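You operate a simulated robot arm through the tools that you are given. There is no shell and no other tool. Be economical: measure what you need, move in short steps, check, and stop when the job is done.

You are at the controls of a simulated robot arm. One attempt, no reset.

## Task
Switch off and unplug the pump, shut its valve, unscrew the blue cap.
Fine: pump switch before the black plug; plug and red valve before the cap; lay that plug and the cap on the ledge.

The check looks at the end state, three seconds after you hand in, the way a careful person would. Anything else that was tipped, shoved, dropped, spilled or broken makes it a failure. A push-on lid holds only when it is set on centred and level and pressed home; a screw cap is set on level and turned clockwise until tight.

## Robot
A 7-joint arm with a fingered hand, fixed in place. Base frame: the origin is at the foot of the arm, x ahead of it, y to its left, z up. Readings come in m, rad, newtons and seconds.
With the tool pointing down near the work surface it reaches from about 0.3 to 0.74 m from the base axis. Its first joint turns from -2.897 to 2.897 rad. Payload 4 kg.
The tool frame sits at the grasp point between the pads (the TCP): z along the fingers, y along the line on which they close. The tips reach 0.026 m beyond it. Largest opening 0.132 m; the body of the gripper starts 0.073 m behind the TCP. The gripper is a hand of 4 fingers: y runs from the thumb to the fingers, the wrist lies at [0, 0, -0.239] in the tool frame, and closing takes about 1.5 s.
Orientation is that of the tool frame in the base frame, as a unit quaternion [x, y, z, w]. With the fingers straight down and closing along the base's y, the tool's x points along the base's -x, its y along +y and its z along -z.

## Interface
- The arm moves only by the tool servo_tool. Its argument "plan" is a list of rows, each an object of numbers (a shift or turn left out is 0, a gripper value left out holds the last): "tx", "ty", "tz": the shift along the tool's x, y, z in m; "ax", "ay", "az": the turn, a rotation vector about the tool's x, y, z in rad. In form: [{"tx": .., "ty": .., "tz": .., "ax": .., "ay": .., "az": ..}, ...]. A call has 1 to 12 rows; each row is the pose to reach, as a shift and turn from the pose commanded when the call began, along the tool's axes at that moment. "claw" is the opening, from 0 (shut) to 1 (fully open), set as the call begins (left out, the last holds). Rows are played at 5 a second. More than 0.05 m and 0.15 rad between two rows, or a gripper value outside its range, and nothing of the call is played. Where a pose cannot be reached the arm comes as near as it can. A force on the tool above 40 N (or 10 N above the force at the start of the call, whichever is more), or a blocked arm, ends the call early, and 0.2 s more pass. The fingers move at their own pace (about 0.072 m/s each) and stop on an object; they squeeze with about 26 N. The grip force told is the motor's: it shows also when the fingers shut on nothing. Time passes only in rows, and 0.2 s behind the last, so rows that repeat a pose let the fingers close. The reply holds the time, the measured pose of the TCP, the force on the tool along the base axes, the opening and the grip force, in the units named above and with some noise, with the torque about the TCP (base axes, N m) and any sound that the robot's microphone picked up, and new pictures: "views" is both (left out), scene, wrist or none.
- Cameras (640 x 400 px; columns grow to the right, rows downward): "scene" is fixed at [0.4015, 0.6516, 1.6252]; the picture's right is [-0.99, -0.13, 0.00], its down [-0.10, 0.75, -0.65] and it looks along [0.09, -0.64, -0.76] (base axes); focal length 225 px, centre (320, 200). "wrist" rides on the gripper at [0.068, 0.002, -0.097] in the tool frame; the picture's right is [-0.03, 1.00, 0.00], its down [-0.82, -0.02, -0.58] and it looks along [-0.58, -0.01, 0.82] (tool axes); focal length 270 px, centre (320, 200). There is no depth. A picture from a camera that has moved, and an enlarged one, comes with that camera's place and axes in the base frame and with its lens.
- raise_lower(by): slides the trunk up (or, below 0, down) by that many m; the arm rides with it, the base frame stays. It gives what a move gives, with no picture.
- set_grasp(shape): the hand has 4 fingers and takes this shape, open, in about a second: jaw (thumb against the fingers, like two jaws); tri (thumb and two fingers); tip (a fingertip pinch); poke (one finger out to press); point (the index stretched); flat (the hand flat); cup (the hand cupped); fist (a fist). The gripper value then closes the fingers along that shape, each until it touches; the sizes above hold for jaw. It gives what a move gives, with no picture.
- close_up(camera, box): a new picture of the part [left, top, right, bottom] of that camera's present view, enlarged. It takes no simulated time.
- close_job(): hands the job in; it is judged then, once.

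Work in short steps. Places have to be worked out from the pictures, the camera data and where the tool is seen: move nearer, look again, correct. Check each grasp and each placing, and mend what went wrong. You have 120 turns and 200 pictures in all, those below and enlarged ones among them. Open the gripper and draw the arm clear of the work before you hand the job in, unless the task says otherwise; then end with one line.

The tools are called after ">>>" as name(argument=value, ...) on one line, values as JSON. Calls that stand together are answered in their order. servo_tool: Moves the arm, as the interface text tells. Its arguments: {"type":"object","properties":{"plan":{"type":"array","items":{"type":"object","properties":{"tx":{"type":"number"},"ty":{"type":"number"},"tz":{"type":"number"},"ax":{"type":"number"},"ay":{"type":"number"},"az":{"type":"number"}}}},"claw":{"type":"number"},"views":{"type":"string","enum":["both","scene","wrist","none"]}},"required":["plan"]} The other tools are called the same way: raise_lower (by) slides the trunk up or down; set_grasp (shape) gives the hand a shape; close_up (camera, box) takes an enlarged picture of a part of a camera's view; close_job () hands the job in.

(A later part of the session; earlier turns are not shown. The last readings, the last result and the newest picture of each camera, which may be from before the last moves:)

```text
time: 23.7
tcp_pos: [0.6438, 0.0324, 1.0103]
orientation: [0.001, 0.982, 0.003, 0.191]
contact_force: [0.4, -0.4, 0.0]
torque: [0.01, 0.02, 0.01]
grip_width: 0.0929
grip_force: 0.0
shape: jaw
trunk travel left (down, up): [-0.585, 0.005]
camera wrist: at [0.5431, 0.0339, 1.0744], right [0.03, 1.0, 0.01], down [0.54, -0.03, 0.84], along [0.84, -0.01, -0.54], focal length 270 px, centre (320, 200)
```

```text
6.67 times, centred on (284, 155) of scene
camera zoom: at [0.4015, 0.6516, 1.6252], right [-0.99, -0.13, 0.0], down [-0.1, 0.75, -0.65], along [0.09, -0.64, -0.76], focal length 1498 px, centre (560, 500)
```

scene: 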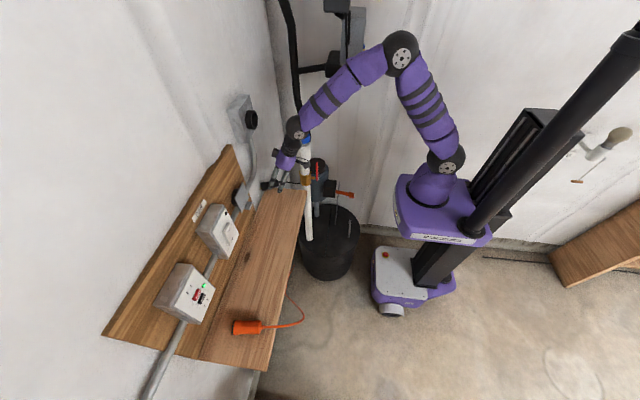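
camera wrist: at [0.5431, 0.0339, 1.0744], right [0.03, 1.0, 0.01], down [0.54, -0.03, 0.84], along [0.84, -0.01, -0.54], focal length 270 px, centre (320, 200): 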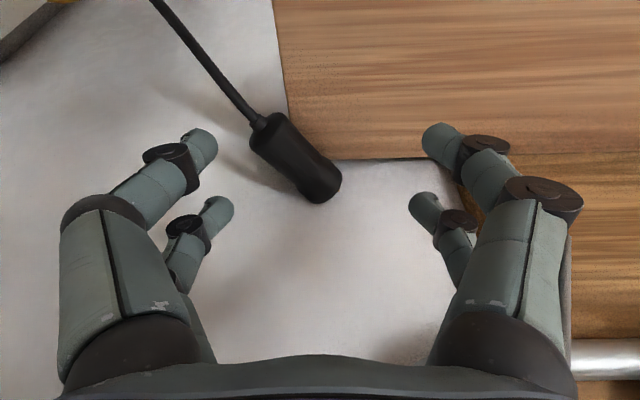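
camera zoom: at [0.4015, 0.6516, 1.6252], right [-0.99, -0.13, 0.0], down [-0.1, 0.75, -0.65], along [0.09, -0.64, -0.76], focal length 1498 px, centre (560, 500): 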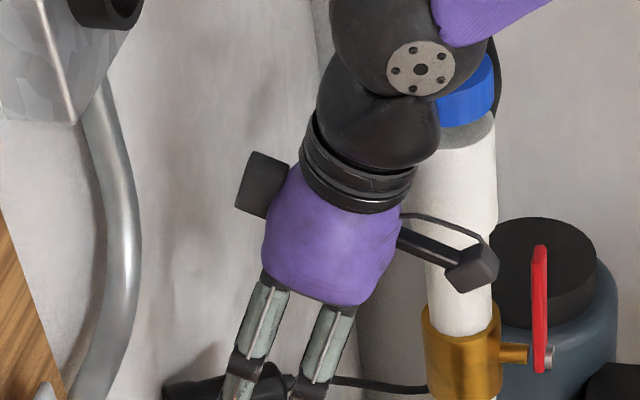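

The plug lies as estimated, and the wrist clears the pipe and box. I move over it and lower so the jaws straddle it.

>>> servo_tool(plan=[{"tx": -0.018, "ty": -0.014, "tz": 0.018}, {"tx": -0.035, "ty": -0.027, "tz": 0.036}, {"tx": -0.029, "ty": -0.027, "tz": 0.052}, {"tx": -0.023, "ty": -0.027, "tz": 0.066}, {"tx": -0.0165, "ty": -0.027, "tz": 0.082}, {"tx": -0.0165, "ty": -0.027, "tz": 0.082}])

>>> close_up(camera="scene", box=[236, 145, 332, 205])

```text
time: 25.1
tcp_pos: [0.6965, 0.0041, 0.9522]
orientation: [0.003, 0.979, 0.003, 0.202]
contact_force: [-1.9, -2.1, 21.6]
torque: [1.24, 0.31, 0.11]
grip_width: 0.0917
grip_force: 0.0
shape: jaw
trunk travel left (down, up): [-0.585, 0.005]
stopped in row 6: the force on the tool passed its limit at 43 N (the readings are from after the stop); the commanded pose is now the measured one
camera wrist: at [0.5938, 0.008, 1.014], right [0.03, 1.0, 0.02], down [0.52, -0.03, 0.85], along [0.85, -0.02, -0.52], focal length 270 px, centre (320, 200)
```

scene: 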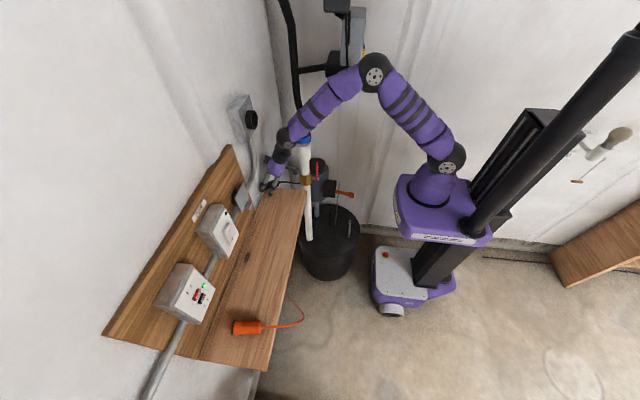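
wrist: 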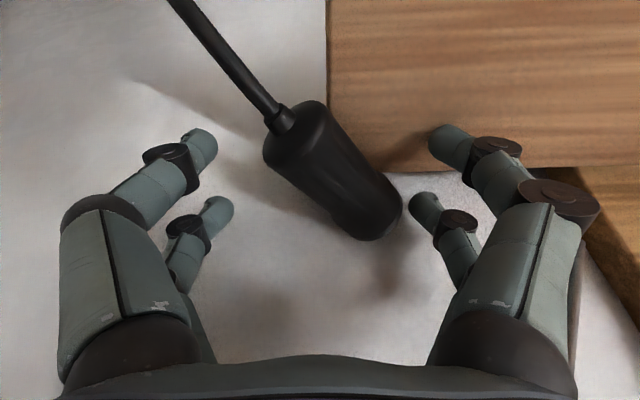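

```text
6.67 times, centred on (284, 175) of scene
camera zoom: at [0.4015, 0.6516, 1.6252], right [-0.99, -0.13, 0.0], down [-0.1, 0.75, -0.65], along [0.09, -0.64, -0.76], focal length 1498 px, centre (560, 367)
```

zoom: 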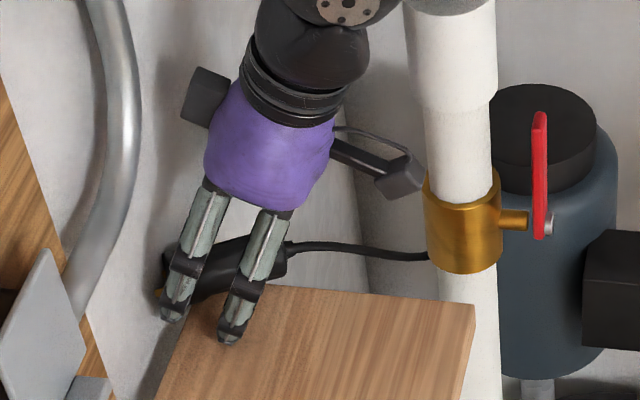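

A fingertip touched the ledge, which puts its top at about z 0.92, and the jaws straddle the plug. I lift 8 mm and close to a snug cage of about 3 cm, which should also line the plug up with the fingers.

>>> servo_tool(plan=[{"tx": -0.002, "tz": -0.008}, {"tx": -0.002, "tz": -0.008}, {"tx": -0.002, "tz": -0.008}, {"tx": -0.002, "tz": -0.008}, {"tx": -0.002, "tz": -0.008}], claw=0.2)

>>> close_up(camera="scene", box=[236, 145, 332, 205])

```text
time: 26.3
tcp_pos: [0.6931, 0.0066, 0.9552]
orientation: [0.004, 0.98, 0.003, 0.198]
contact_force: [0.0, -0.4, -0.6]
torque: [0.01, 0.01, -0.03]
grip_width: 0.0241
grip_force: 25.9
shape: jaw
trunk travel left (down, up): [-0.585, 0.005]
camera wrist: at [0.5923, 0.0082, 1.0178], right [0.03, 1.0, 0.02], down [0.53, -0.03, 0.85], along [0.85, -0.02, -0.53], focal length 270 px, centre (320, 200)
```

scene: 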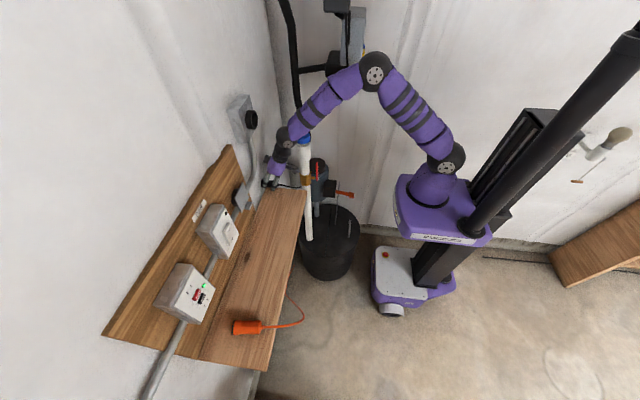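
wrist: 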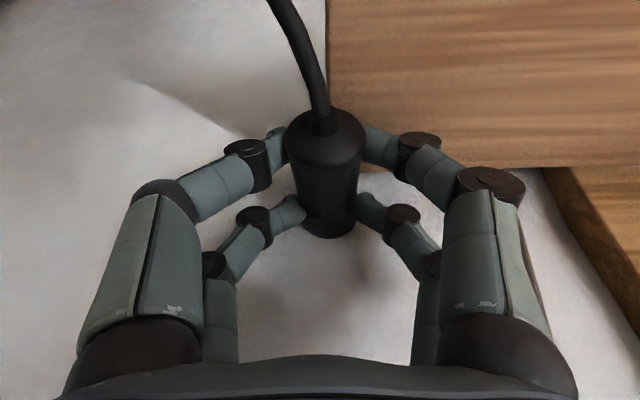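

```text
6.67 times, centred on (284, 175) of scene
camera zoom: at [0.4015, 0.6516, 1.6252], right [-0.99, -0.13, 0.0], down [-0.1, 0.75, -0.65], along [0.09, -0.64, -0.76], focal length 1498 px, centre (560, 367)
```

zoom: 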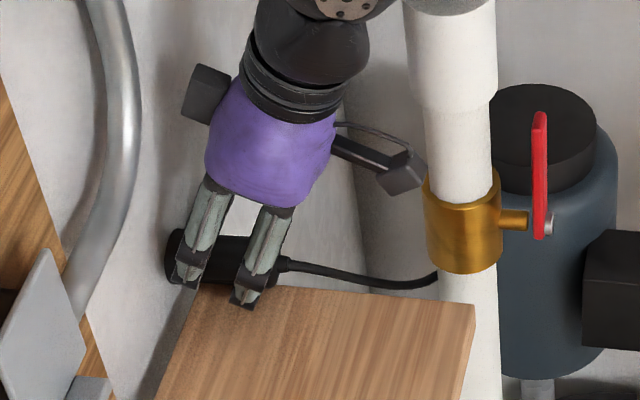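

The plug is gripped and aligned with x. I lift it and carry it diagonally to about (0.62, 0.10).

>>> servo_tool(plan=[{"tx": -0.004, "tz": -0.009}, {"tx": -0.0075, "tz": -0.0185}, {"tx": 0.0046, "ty": 0.015, "tz": -0.029}, {"tx": 0.0166, "ty": 0.03, "tz": -0.039}, {"tx": 0.03, "ty": 0.045, "tz": -0.045}, {"tx": 0.0444, "ty": 0.06, "tz": -0.05}, {"tx": 0.051, "ty": 0.08, "tz": -0.053}, {"tx": 0.058, "ty": 0.1, "tz": -0.0558}, {"tx": 0.058, "ty": 0.1, "tz": -0.0558}])

>>> close_up(camera="scene", box=[236, 145, 332, 205])

```text
time: 28.3
tcp_pos: [0.6186, 0.1052, 0.9852]
orientation: [0.002, 0.98, 0.002, 0.198]
contact_force: [0.4, 0.1, -1.0]
torque: [0.01, -0.01, -0.01]
grip_width: 0.0243
grip_force: 26.3
shape: jaw
trunk travel left (down, up): [-0.585, 0.005]
camera wrist: at [0.5179, 0.108, 1.048], right [0.03, 1.0, 0.02], down [0.53, -0.03, 0.85], along [0.85, -0.02, -0.53], focal length 270 px, centre (320, 200)
```

scene: 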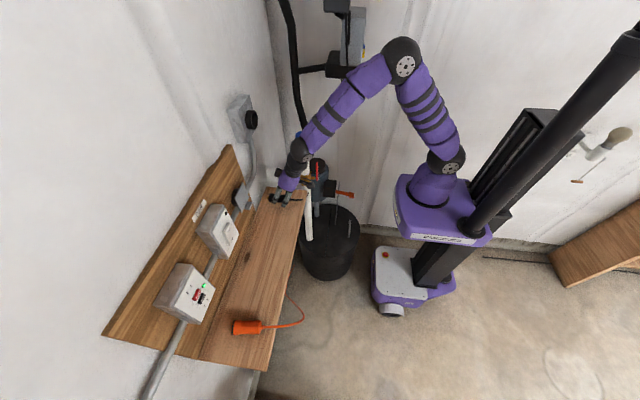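
wrist: 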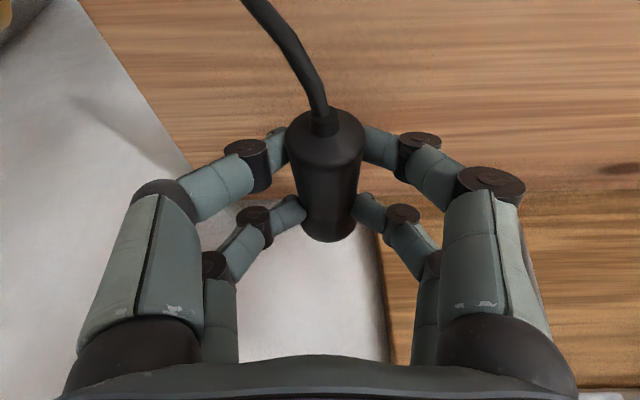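

```text
6.67 times, centred on (284, 175) of scene
camera zoom: at [0.4015, 0.6516, 1.6252], right [-0.99, -0.13, 0.0], down [-0.1, 0.75, -0.65], along [0.09, -0.64, -0.76], focal length 1498 px, centre (560, 367)
```

zoom: 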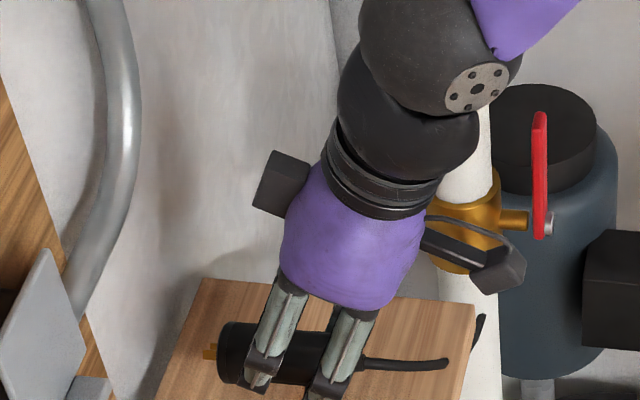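

The plug is held firmly. I shift a bit further along the ledge, lower to the height at which it rested before, and release.

>>> servo_tool(plan=[{"ty": 0.02, "tz": 0.003}, {"ty": 0.04, "tz": 0.01}, {"tx": -0.002, "ty": 0.04, "tz": 0.022}, {"tx": -0.0034, "ty": 0.04, "tz": 0.031}, {"tx": -0.0034, "ty": 0.04, "tz": 0.031}], views="none")

>>> close_up(camera="scene", box=[236, 155, 332, 215])

```text
time: 29.5
tcp_pos: [0.6353, 0.1454, 0.9593]
orientation: [0.002, 0.98, 0.003, 0.198]
contact_force: [0.4, -0.8, -0.8]
torque: [0.0, 0.01, 0.02]
grip_width: 0.024
grip_force: 25.6
shape: jaw
trunk travel left (down, up): [-0.585, 0.005]
```

```text
6.67 times, centred on (284, 185) of scene
camera zoom: at [0.4015, 0.6516, 1.6252], right [-0.99, -0.13, 0.0], down [-0.1, 0.75, -0.65], along [0.09, -0.64, -0.76], focal length 1498 px, centre (560, 300)
```

zoom: 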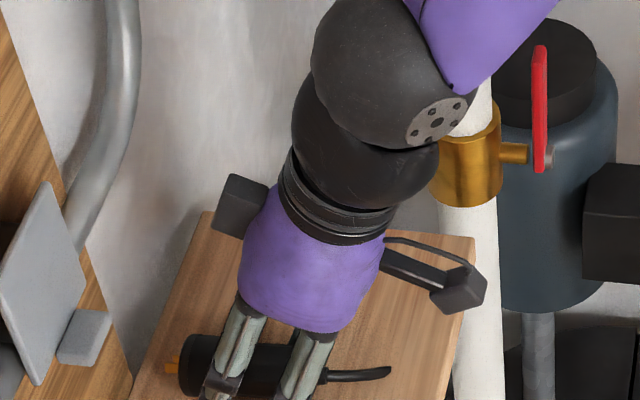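

No contact yet, so I creep down until the plug touches.

>>> servo_tool(plan=[{"tx": 0.001, "tz": 0.003}, {"tx": 0.002, "tz": 0.006}, {"tx": 0.0035, "tz": 0.009}, {"tx": 0.005, "tz": 0.012}, {"tx": 0.006, "tz": 0.015}], views="none")

>>> close_up(camera="scene", box=[236, 165, 332, 225])

```text
time: 30.5
tcp_pos: [0.6357, 0.1457, 0.9533]
orientation: [0.004, 0.979, 0.004, 0.206]
contact_force: [-12.4, -3.2, 20.3]
torque: [-0.11, -0.25, -0.09]
grip_width: 0.0252
grip_force: 25.9
shape: jaw
trunk travel left (down, up): [-0.585, 0.005]
stopped in row 5: the force on the tool passed its limit at 44 N (the readings are from after the stop); the commanded pose is now the measured one
```

```text
6.67 times, centred on (284, 195) of scene
camera zoom: at [0.4015, 0.6516, 1.6252], right [-0.99, -0.13, 0.0], down [-0.1, 0.75, -0.65], along [0.09, -0.64, -0.76], focal length 1498 px, centre (560, 233)
```

zoom: 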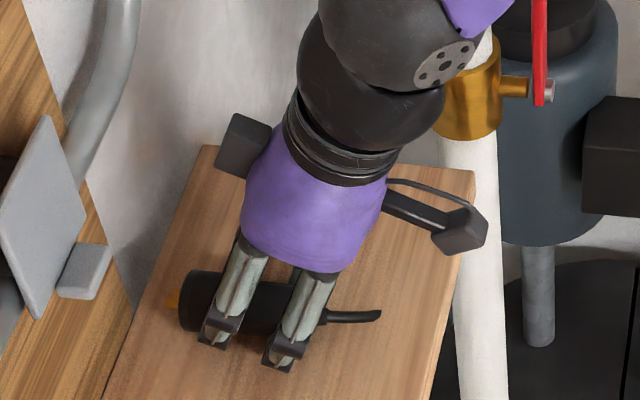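

The plug is down. I ease up slightly, open, and retreat along the fingers.

>>> servo_tool(plan=[{"tz": -0.002}, {"tz": -0.002}, {"tz": -0.002}, {"tz": -0.002}, {"tz": -0.002}, {"tz": -0.002}], claw=0.7, views="none")

>>> servo_tool(plan=[{"tz": -0.03}, {"tz": -0.07}, {"tz": -0.11}, {"tz": -0.15}])

>>> close_up(camera="scene", box=[236, 165, 332, 225])

```text
time: 31.9
tcp_pos: [0.635, 0.1469, 0.9552]
orientation: [0.003, 0.979, 0.004, 0.206]
contact_force: [4.2, 3.1, 21.4]
torque: [-0.2, 0.03, -0.06]
grip_width: 0.0912
grip_force: 0.1
shape: jaw
trunk travel left (down, up): [-0.585, 0.005]
```

```text
time: 32.9
tcp_pos: [0.5782, 0.1441, 1.0925]
orientation: [0.002, 0.979, 0.005, 0.203]
contact_force: [-0.4, 0.4, 1.0]
torque: [-0.02, 0.0, 0.02]
grip_width: 0.0922
grip_force: 0.1
shape: jaw
trunk travel left (down, up): [-0.585, 0.005]
camera wrist: at [0.4766, 0.1461, 1.154], right [0.03, 1.0, 0.02], down [0.52, -0.03, 0.85], along [0.85, -0.01, -0.52], focal length 270 px, centre (320, 200)
```

scene: 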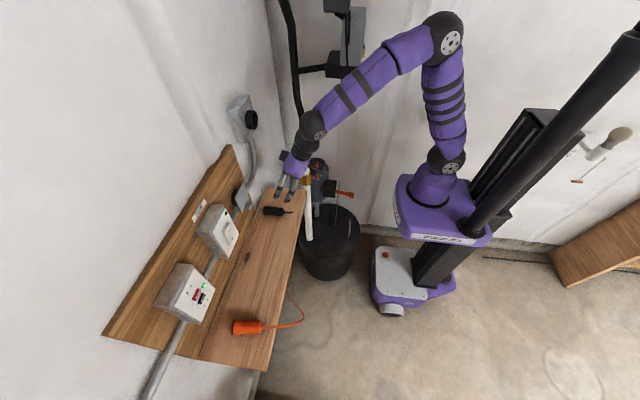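
wrist: 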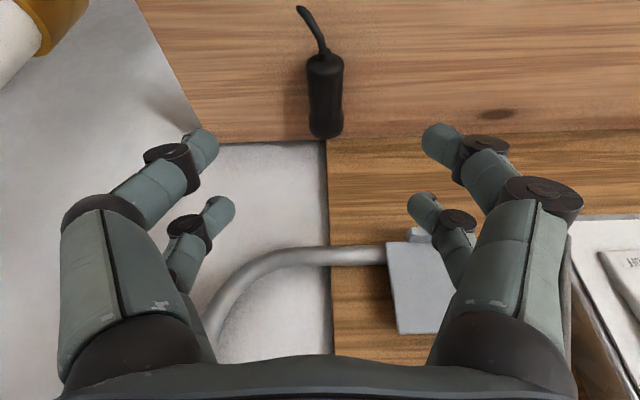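

```text
6.67 times, centred on (284, 195) of scene
camera zoom: at [0.4015, 0.6516, 1.6252], right [-0.99, -0.13, 0.0], down [-0.1, 0.75, -0.65], along [0.09, -0.64, -0.76], focal length 1498 px, centre (560, 233)
```

zoom: 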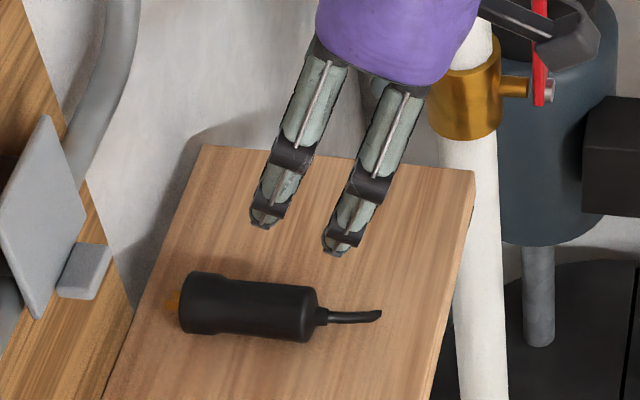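

The black plug now lies on the ledge. Next is the red valve lever, which sits upright on the brass body with its pivot near (0.514, −0.06, 0.93), so I look at it closely.

>>> servo_tool(plan=[{"tx": 0.04, "ty": 0.0}, {"tx": 0.08, "ty": -0.02}, {"tx": 0.12, "ty": -0.04, "ay": 0.1}, {"tx": 0.16, "ty": -0.05, "ay": 0.2}, {"tx": 0.19, "ty": -0.06, "ay": 0.2}])

>>> close_up(camera="scene", box=[280, 150, 360, 200])

>>> close_up(camera="wrist", box=[60, 40, 300, 190])

```text
time: 34.1
tcp_pos: [0.401, 0.0855, 1.0153]
orientation: [0.003, 0.995, 0.003, 0.104]
contact_force: [0.1, 0.1, 0.0]
torque: [-0.01, 0.0, -0.01]
grip_width: 0.0924
grip_force: 0.1
shape: jaw
trunk travel left (down, up): [-0.585, 0.005]
camera wrist: at [0.3132, 0.0873, 1.0948], right [0.03, 1.0, 0.01], down [0.68, -0.03, 0.73], along [0.73, -0.01, -0.68], focal length 270 px, centre (320, 200)
```

scene: 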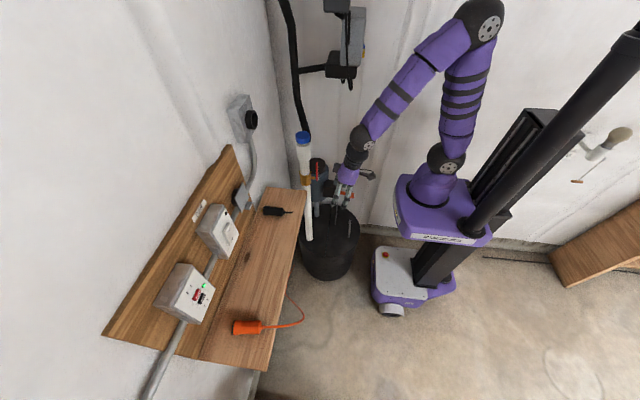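
wrist: 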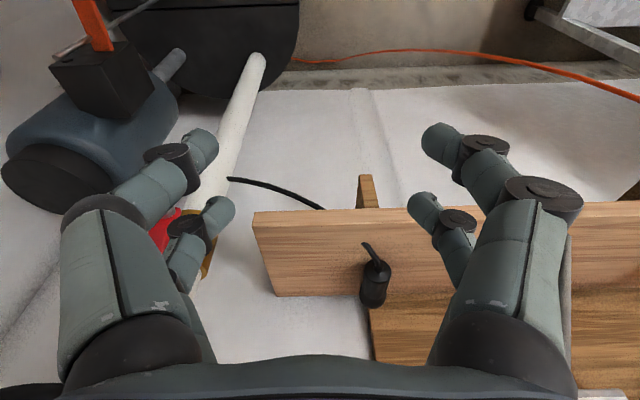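

```text
8.00 times, centred on (320, 175) of scene
camera zoom: at [0.4015, 0.6516, 1.6252], right [-0.99, -0.13, 0.0], down [-0.1, 0.75, -0.65], along [0.09, -0.64, -0.76], focal length 1797 px, centre (320, 400)
```

zoom: 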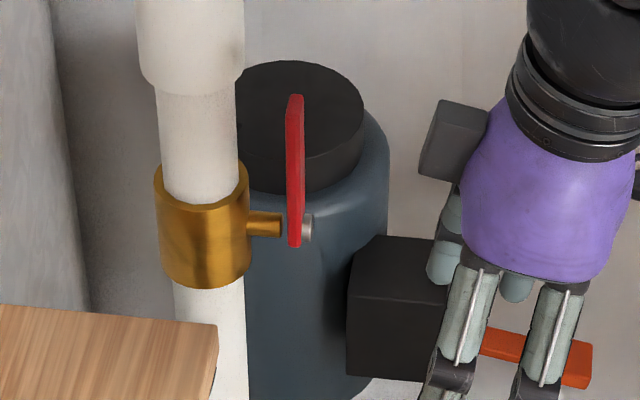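

```text
2.67 times, centred on (180, 115) of wrist
camera zoom: at [0.3132, 0.0873, 1.0948], right [0.03, 1.0, 0.01], down [0.68, -0.03, 0.73], along [0.73, -0.01, -0.68], focal length 721 px, centre (693, 427)
```

zoom: 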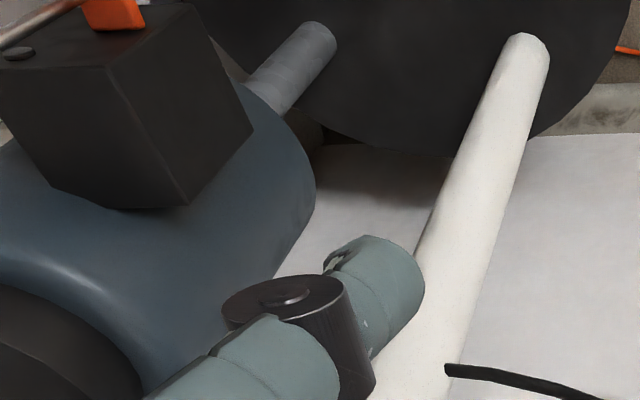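

The lever is flat and turns about an axis along x, with its top near z 1.02 and free space to the −y side (the pump top is only about z 0.84). I'll push its top to −y, clockwise seen from the handle side, with the poke finger on a tilted hand.

>>> set_grasp(shape="poke")

>>> servo_tool(plan=[{"tx": -0.008, "ty": -0.011, "ay": -0.12}, {"tx": -0.017, "ty": -0.022, "tz": -0.002, "ay": -0.24}, {"tx": -0.025, "ty": -0.033, "tz": -0.004, "ay": -0.36}, {"tx": -0.033, "ty": -0.044, "tz": -0.005, "ay": -0.48}, {"tx": -0.042, "ty": -0.055, "tz": -0.0064, "ay": -0.592}, {"tx": -0.042, "ty": -0.055, "tz": -0.0064, "ay": -0.592}])

>>> close_up(camera="scene", box=[280, 150, 376, 210])

```text
time: 35.0
tcp_pos: [0.4009, 0.0858, 1.0156]
orientation: [0.002, 0.995, 0.005, 0.104]
contact_force: [1.0, 0.0, -0.3]
torque: [0.01, 0.01, 0.02]
grip_width: 0.0
grip_force: 0.0
shape: poke
trunk travel left (down, up): [-0.585, 0.005]
```

```text
time: 36.4
tcp_pos: [0.4942, 0.0396, 1.0443]
orientation: [0.003, 0.921, 0.004, 0.39]
contact_force: [0.2, -0.2, -0.3]
torque: [0.03, -0.02, 0.0]
grip_width: 0.0
grip_force: 0.0
shape: poke
out of reach, approached as far as the arm can: row 3, 4, 5, 6
trunk travel left (down, up): [-0.585, 0.005]
camera wrist: at [0.3767, 0.0423, 1.0624], right [0.02, 1.0, 0.03], down [0.15, -0.03, 0.99], along [0.99, -0.02, -0.15], focal length 270 px, centre (320, 200)
```

scene: 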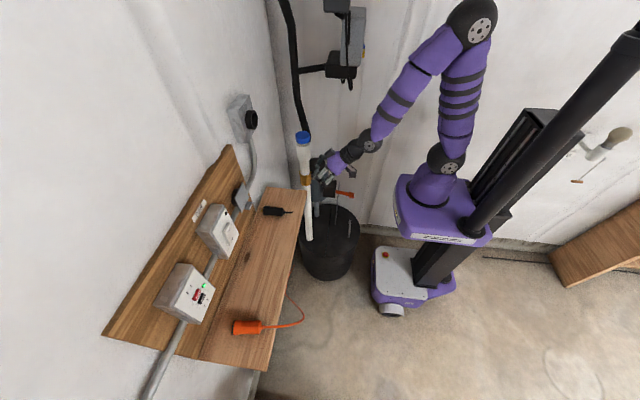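
wrist: 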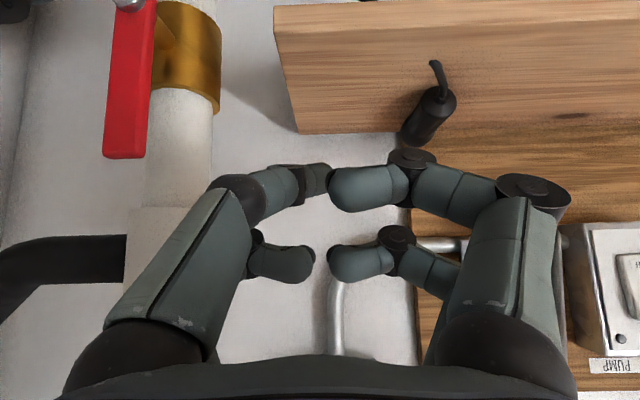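

```text
6.67 times, centred on (328, 180) of scene
camera zoom: at [0.4015, 0.6516, 1.6252], right [-0.99, -0.13, 0.0], down [-0.1, 0.75, -0.65], along [0.09, -0.64, -0.76], focal length 1498 px, centre (267, 333)
```

zoom: 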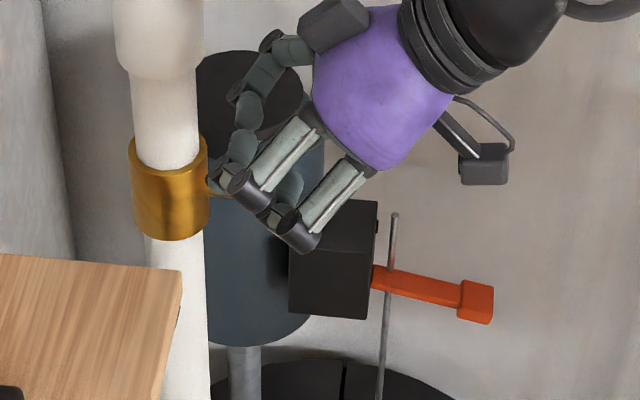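

The lever is seen clearly: end near (0.51, −0.06, 1.015), about 2 cm wide. The thumb might touch it before the poke tip would, so I check whether the point shape gives a longer free finger.

>>> set_grasp(shape="point")

>>> close_up(camera="scene", box=[296, 155, 360, 195])

>>> close_up(camera="wrist", box=[0, 0, 640, 400])

```text
time: 37.3
tcp_pos: [0.4931, 0.0402, 1.0444]
orientation: [0.004, 0.921, 0.003, 0.39]
contact_force: [0.5, -0.2, -0.7]
torque: [0.01, -0.02, 0.0]
grip_width: 0.0
grip_force: 0.0
shape: point
trunk travel left (down, up): [-0.585, 0.005]
```

```text
10.00 times, centred on (328, 175) of scene
camera zoom: at [0.4015, 0.6516, 1.6252], right [-0.99, -0.13, 0.0], down [-0.1, 0.75, -0.65], along [0.09, -0.64, -0.76], focal length 2247 px, centre (240, 450)
```

zoom: 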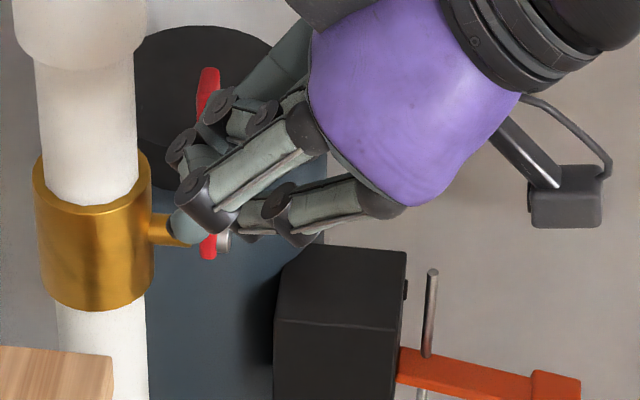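

```text
1.00 times, centred on (320, 200) of wrist (not enlarged: the box is as wide or as high as the picture)
camera zoom: at [0.3766, 0.0426, 1.0625], right [0.02, 1.0, 0.03], down [0.15, -0.03, 0.99], along [0.99, -0.02, -0.15], focal length 270 px, centre (320, 200)
```

zoom: 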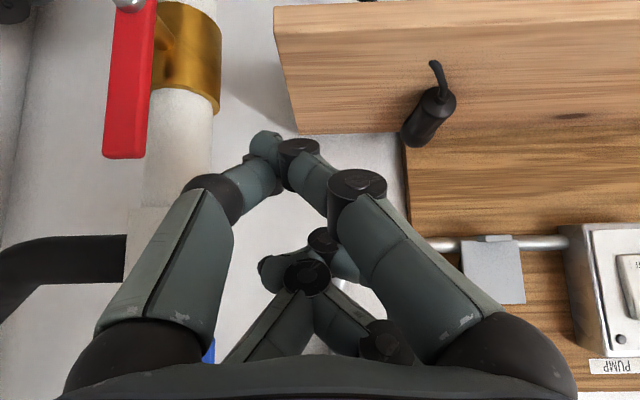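

The point shape is no better, so I return to poke and place the tip just above-right of the lever's end, so that the thumb passes above it.

>>> set_grasp(shape="poke")

>>> servo_tool(plan=[{"tx": 0.003, "ty": -0.03, "tz": 0.007}, {"tx": 0.0066, "ty": -0.052, "tz": 0.0133}, {"tx": 0.0066, "ty": -0.052, "tz": 0.0133}])

>>> close_up(camera="scene", box=[296, 155, 360, 195])

```text
time: 38.2
tcp_pos: [0.4943, 0.0407, 1.0444]
orientation: [0.004, 0.921, 0.003, 0.39]
contact_force: [0.3, 0.9, -0.5]
torque: [0.04, 0.02, 0.02]
grip_width: 0.0
grip_force: 0.1
shape: poke
trunk travel left (down, up): [-0.585, 0.005]
```

```text
time: 39.0
tcp_pos: [0.5006, -0.0128, 1.031]
orientation: [0.003, 0.921, 0.004, 0.39]
contact_force: [0.3, 0.0, -0.5]
torque: [-0.01, -0.01, 0.05]
grip_width: 0.0001
grip_force: 0.1
shape: poke
trunk travel left (down, up): [-0.585, 0.005]
camera wrist: at [0.3828, -0.0109, 1.0483], right [0.02, 1.0, 0.03], down [0.15, -0.03, 0.99], along [0.99, -0.02, -0.15], focal length 270 px, centre (320, 200)
```

scene: 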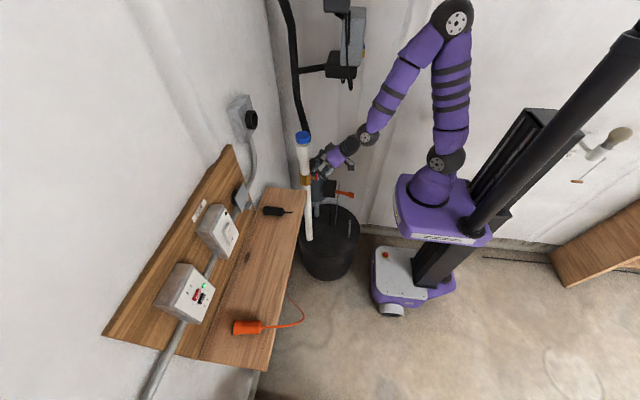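
wrist: 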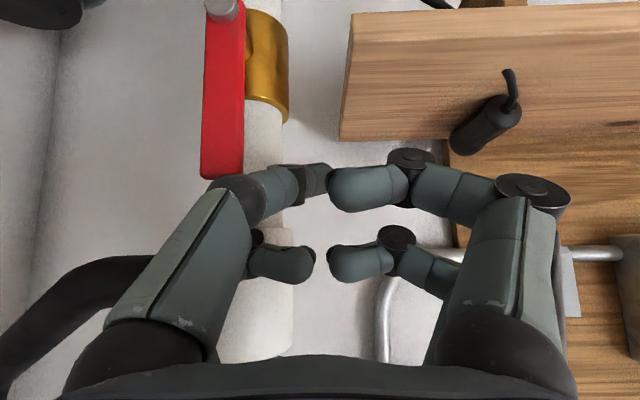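

```text
10.00 times, centred on (328, 175) of scene
camera zoom: at [0.4015, 0.6516, 1.6252], right [-0.99, -0.13, 0.0], down [-0.1, 0.75, -0.65], along [0.09, -0.64, -0.76], focal length 2247 px, centre (240, 450)
```

zoom: 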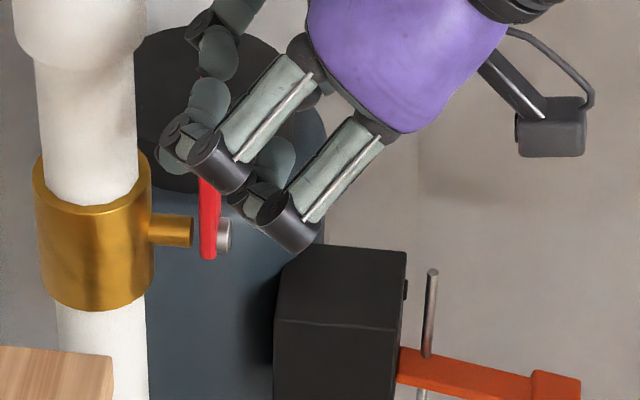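

The view shows the poking finger's side knuckle leading, about 4 cm to −y of the TCP and level with the lever end, so that will be the pusher. I back off in +y, lower 2 cm, then push −y gently.

>>> servo_tool(plan=[{"ty": 0.022}, {"ty": 0.045}, {"tx": 0.0144, "ty": 0.045, "tz": 0.0153}, {"tx": 0.0144, "ty": 0.03, "tz": 0.0153}, {"tx": 0.0144, "ty": 0.018, "tz": 0.0153}, {"tx": 0.014, "ty": 0.008, "tz": 0.015}, {"tx": 0.0135, "ty": -0.002, "tz": 0.0145}])

>>> close_up(camera="scene", box=[296, 155, 360, 195])

```text
time: 40.6
tcp_pos: [0.5036, -0.0153, 1.0113]
orientation: [0.003, 0.922, 0.004, 0.388]
contact_force: [0.1, 0.1, -0.1]
torque: [0.01, 0.03, 0.01]
grip_width: 0.0
grip_force: 0.1
shape: poke
trunk travel left (down, up): [-0.585, 0.005]
camera wrist: at [0.3854, -0.0126, 1.0296], right [0.02, 1.0, 0.03], down [0.16, -0.03, 0.99], along [0.99, -0.02, -0.16], focal length 270 px, centre (320, 200)
```

scene: 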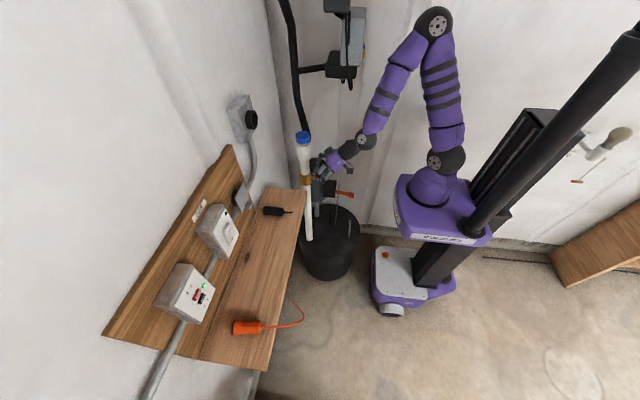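
wrist: 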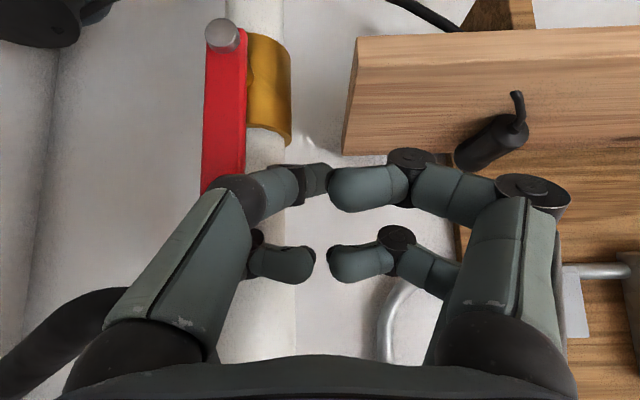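

```text
10.00 times, centred on (328, 175) of scene
camera zoom: at [0.4015, 0.6516, 1.6252], right [-0.99, -0.13, 0.0], down [-0.1, 0.75, -0.65], along [0.09, -0.64, -0.76], focal length 2247 px, centre (240, 450)
```

zoom: 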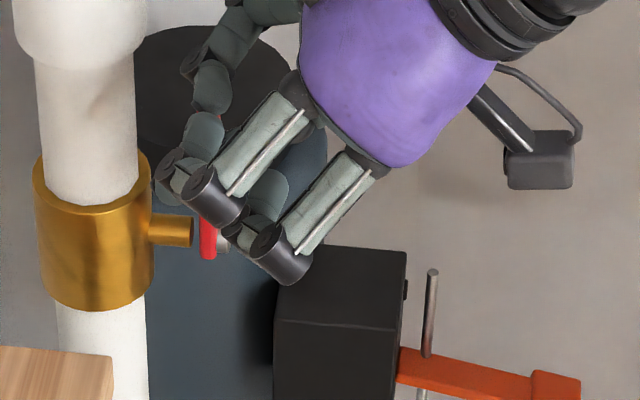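

No contact yet: the knuckle passes in front of the lever, and the tip itself is aligned with it, still about 2.5 cm away. I continue the push to −y along the start of the arc.

>>> servo_tool(plan=[{"ty": -0.012}, {"ty": -0.024}, {"tx": -0.001, "ty": -0.034, "tz": -0.001}, {"tx": -0.002, "ty": -0.044, "tz": -0.002}, {"tx": -0.003, "ty": -0.054, "tz": -0.003}, {"tx": -0.003, "ty": -0.063, "tz": -0.003}])

>>> close_up(camera="scene", box=[296, 155, 360, 195])

```text
time: 42.0
tcp_pos: [0.496, -0.0705, 1.0141]
orientation: [-0.001, 0.922, 0.006, 0.386]
contact_force: [-15.6, 31.5, -7.9]
torque: [0.05, 0.18, 0.55]
grip_width: 0.0001
grip_force: 0.0
shape: poke
trunk travel left (down, up): [-0.585, 0.005]
camera wrist: at [0.3797, -0.0691, 1.0329], right [0.01, 1.0, 0.03], down [0.16, -0.03, 0.99], along [0.99, -0.01, -0.16], focal length 270 px, centre (320, 200)
```

scene: 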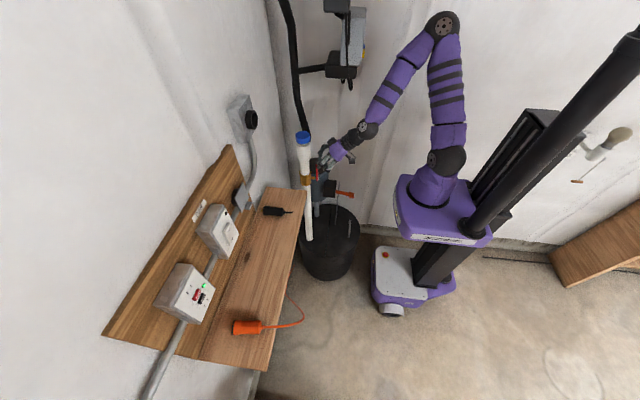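
wrist: 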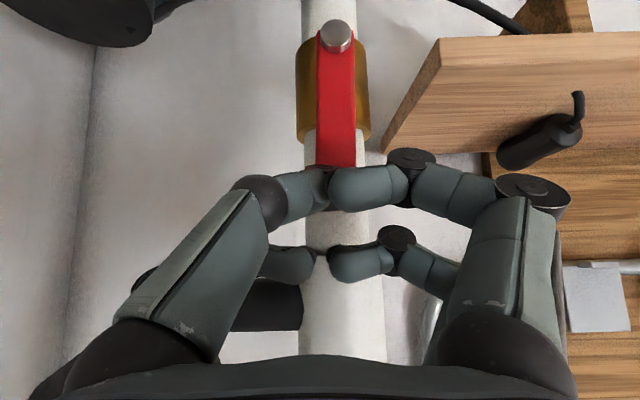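

```text
10.00 times, centred on (328, 175) of scene
camera zoom: at [0.4015, 0.6516, 1.6252], right [-0.99, -0.13, 0.0], down [-0.1, 0.75, -0.65], along [0.09, -0.64, -0.76], focal length 2247 px, centre (240, 450)
```

zoom: 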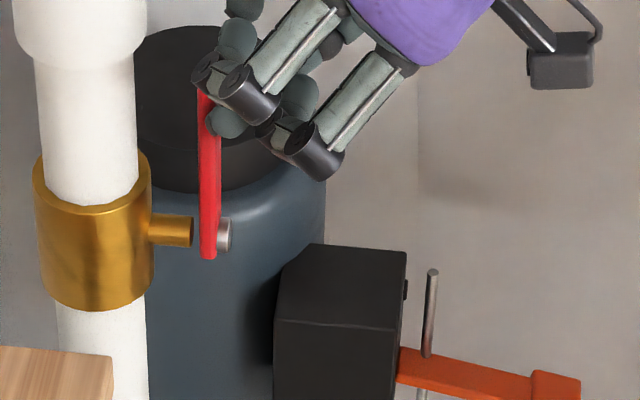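

About 31 N towards −y at the lever end did not turn it, so that side seems to be its stop and it must turn towards +y. I back off and will straddle the lever with the stiffer jaw fingers instead.

>>> servo_tool(plan=[{"ty": 0.03}, {"ty": 0.045, "tz": -0.02}, {"ty": 0.045, "tz": -0.06}], views="none")

>>> set_grasp(shape="jaw")

>>> servo_tool(plan=[{"ty": -0.015}, {"ty": -0.03}, {"ty": -0.03}, {"ty": -0.03}], claw=0.6)

>>> close_up(camera="scene", box=[296, 155, 360, 195])

```text
time: 42.8
tcp_pos: [0.4867, -0.0385, 1.0698]
orientation: [0.004, 0.921, 0.002, 0.39]
contact_force: [0.1, -0.3, 0.2]
torque: [-0.04, 0.0, 0.01]
grip_width: 0.0002
grip_force: 0.1
shape: poke
out of reach, approached as far as the arm can: row 2, 3
trunk travel left (down, up): [-0.585, 0.005]
```

```text
time: 43.7
tcp_pos: [0.4856, -0.038, 1.0683]
orientation: [0.004, 0.921, 0.003, 0.39]
contact_force: [-1.4, 0.6, -0.6]
torque: [0.02, 0.0, -0.01]
grip_width: 0.1318
grip_force: 0.2
shape: jaw
trunk travel left (down, up): [-0.585, 0.005]
```

```text
time: 44.7
tcp_pos: [0.4876, -0.0684, 1.0669]
orientation: [0.004, 0.921, 0.002, 0.39]
contact_force: [-0.5, -1.0, -0.1]
torque: [0.01, 0.01, -0.01]
grip_width: 0.0796
grip_force: 0.1
shape: jaw
trunk travel left (down, up): [-0.585, 0.005]
camera wrist: at [0.3693, -0.065, 1.0854], right [0.02, 1.0, 0.03], down [0.15, -0.03, 0.99], along [0.99, -0.02, -0.15], focal length 270 px, centre (320, 200)
```

scene: 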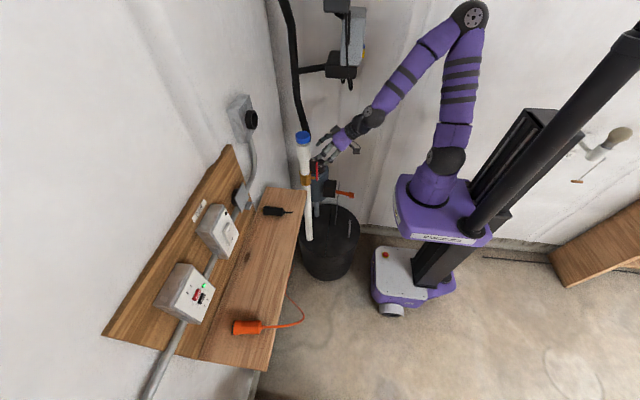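
wrist: 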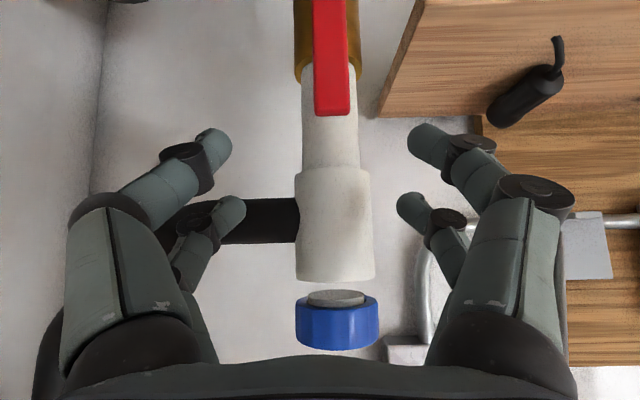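

```text
10.00 times, centred on (328, 175) of scene
camera zoom: at [0.4015, 0.6516, 1.6252], right [-0.99, -0.13, 0.0], down [-0.1, 0.75, -0.65], along [0.09, -0.64, -0.76], focal length 2247 px, centre (240, 450)
```

zoom: 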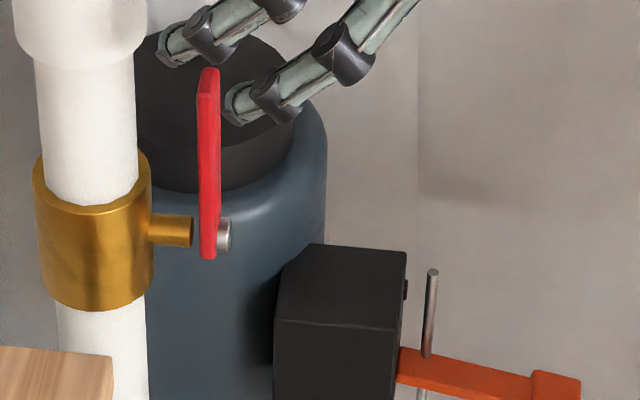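

The jaws are open either side of the lever. I lower so the far fingertips straddle it about 7 cm above its pivot.

>>> servo_tool(plan=[{"tx": 0.017, "ty": 0.004, "tz": 0.015}, {"tx": 0.034, "ty": 0.007, "tz": 0.03}, {"tx": 0.0495, "ty": 0.009, "tz": 0.044}, {"tx": 0.0495, "ty": 0.009, "tz": 0.044}], claw=0.5)

>>> close_up(camera="scene", box=[296, 155, 360, 195])

```text
time: 45.7
tcp_pos: [0.4985, -0.0604, 1.0033]
orientation: [0.003, 0.921, 0.004, 0.389]
contact_force: [-0.3, 0.2, -0.3]
torque: [-0.01, 0.01, 0.03]
grip_width: 0.0665
grip_force: 0.1
shape: jaw
out of reach, approached as far as the arm can: row 2, 3, 4
trunk travel left (down, up): [-0.585, 0.005]
camera wrist: at [0.3806, -0.0582, 1.0207], right [0.02, 1.0, 0.03], down [0.15, -0.03, 0.99], along [0.99, -0.02, -0.15], focal length 270 px, centre (320, 200)
```

scene: 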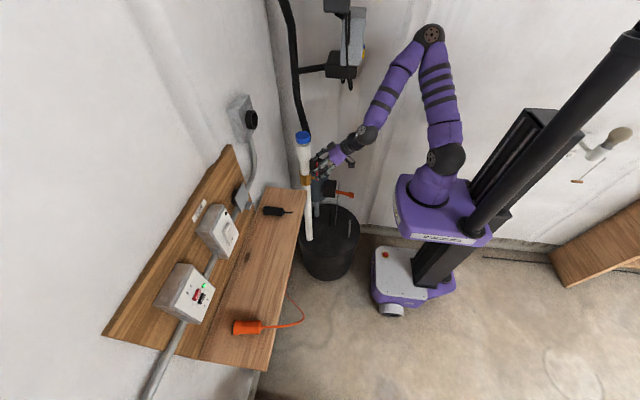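
wrist: 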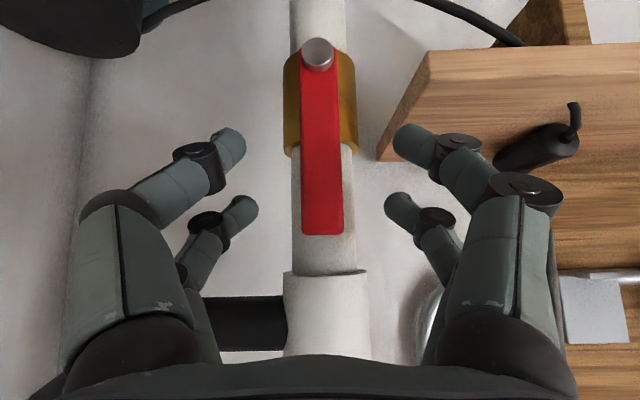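

```text
10.00 times, centred on (328, 175) of scene
camera zoom: at [0.4015, 0.6516, 1.6252], right [-0.99, -0.13, 0.0], down [-0.1, 0.75, -0.65], along [0.09, -0.64, -0.76], focal length 2247 px, centre (240, 450)
```

zoom: 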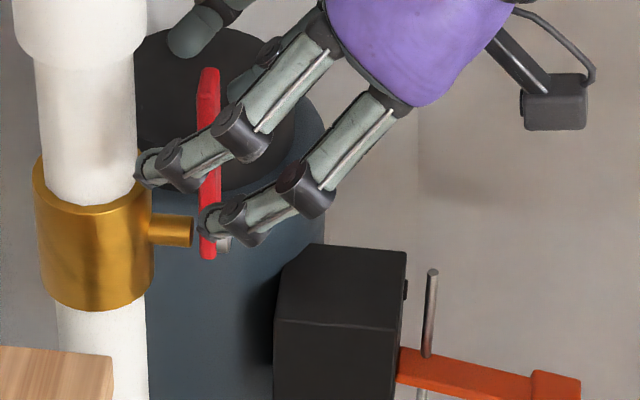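

The lever is centred between the jaws, but the far tips are close to the pipe. I reduce the tilt and pull back about 1 cm.

>>> servo_tool(plan=[{"tx": 0.004, "tz": -0.005, "ay": 0.12}, {"tx": 0.0077, "tz": -0.0107, "ay": 0.25}, {"tx": 0.0077, "tz": -0.0107, "ay": 0.25}])

>>> close_up(camera="scene", box=[296, 155, 360, 195])

```text
time: 46.5
tcp_pos: [0.4855, -0.0607, 1.0067]
orientation: [0.003, 0.962, 0.004, 0.273]
contact_force: [0.3, 0.4, -0.5]
torque: [0.0, 0.0, -0.05]
grip_width: 0.0666
grip_force: 0.1
shape: jaw
trunk travel left (down, up): [-0.585, 0.005]
camera wrist: at [0.3755, -0.0582, 1.0521], right [0.03, 1.0, 0.02], down [0.39, -0.03, 0.92], along [0.92, -0.01, -0.39], focal length 270 px, centre (320, 200)
```

scene: 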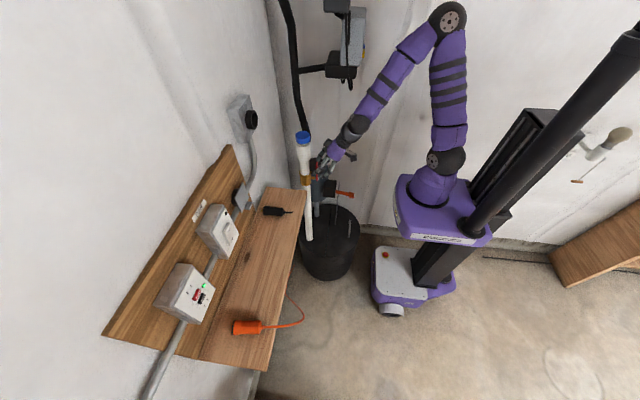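
wrist: 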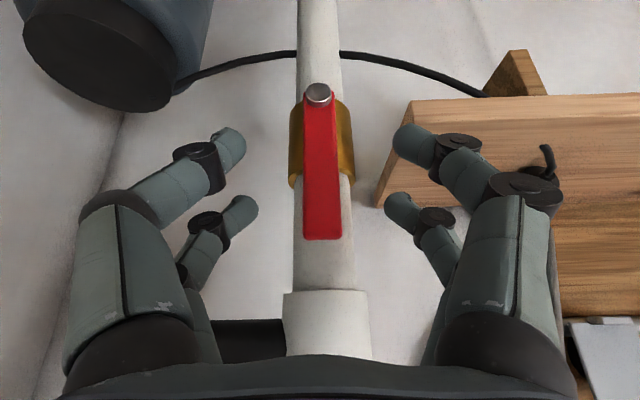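

```text
10.00 times, centred on (328, 175) of scene
camera zoom: at [0.4015, 0.6516, 1.6252], right [-0.99, -0.13, 0.0], down [-0.1, 0.75, -0.65], along [0.09, -0.64, -0.76], focal length 2247 px, centre (240, 450)
```

zoom: 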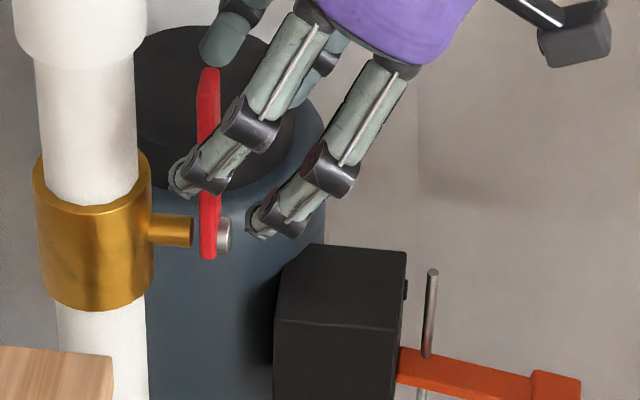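

The far fingertips now sit either side of the lever, clear of the pipe. I push gently towards +y.

>>> servo_tool(plan=[{"ty": 0.012}, {"ty": 0.022}, {"ty": 0.031}, {"ty": 0.04}, {"ty": 0.049}])

```text
time: 47.7
tcp_pos: [0.4858, -0.0117, 1.0068]
orientation: [0.003, 0.962, 0.004, 0.273]
contact_force: [0.4, -0.1, 0.1]
torque: [0.01, 0.0, -0.02]
grip_width: 0.067
grip_force: 0.1
shape: jaw
trunk travel left (down, up): [-0.585, 0.005]
camera wrist: at [0.3758, -0.0099, 1.0517], right [0.03, 1.0, 0.02], down [0.39, -0.03, 0.92], along [0.92, -0.02, -0.39], focal length 270 px, centre (320, 200)
```

scene: 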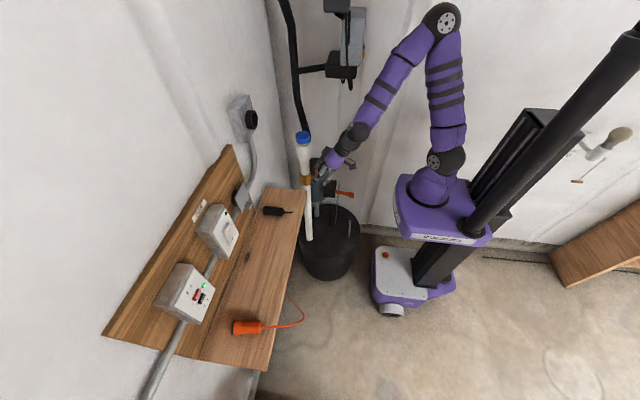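
wrist: 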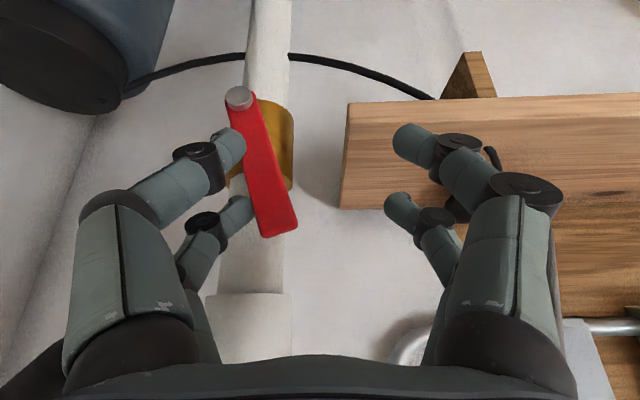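

The lever turns freely towards +y. I follow its arc to about 60°.

>>> servo_tool(plan=[{"tx": 0.001, "ty": 0.009, "tz": 0.002}, {"tx": 0.002, "ty": 0.017, "tz": 0.004}, {"tx": 0.0037, "ty": 0.025, "tz": 0.006}, {"tx": 0.006, "ty": 0.032, "tz": 0.01}, {"tx": 0.009, "ty": 0.039, "tz": 0.015}, {"tx": 0.0126, "ty": 0.046, "tz": 0.0204}])

```text
time: 49.1
tcp_pos: [0.4869, 0.0347, 0.982]
orientation: [0.003, 0.962, 0.004, 0.272]
contact_force: [1.3, 0.3, 0.2]
torque: [-0.03, -0.03, 0.08]
grip_width: 0.0666
grip_force: 0.1
shape: jaw
trunk travel left (down, up): [-0.585, 0.005]
camera wrist: at [0.3775, 0.037, 1.0274], right [0.03, 1.0, 0.02], down [0.39, -0.03, 0.92], along [0.92, -0.01, -0.39], focal length 270 px, centre (320, 200)
```

scene: 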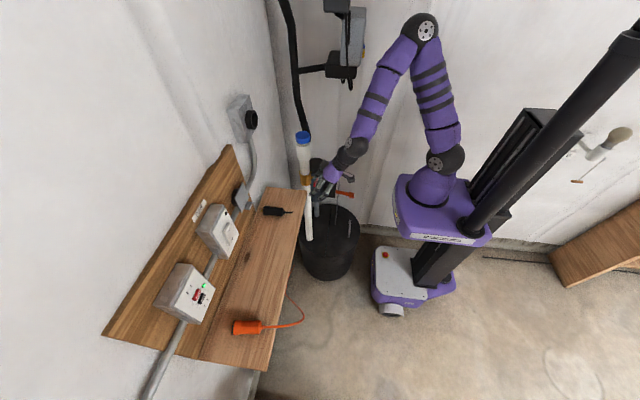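
wrist: 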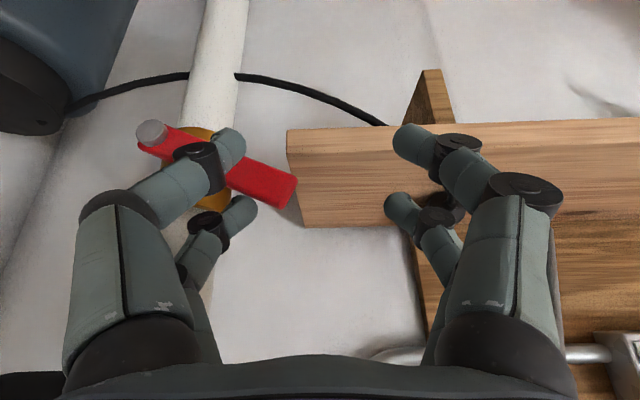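

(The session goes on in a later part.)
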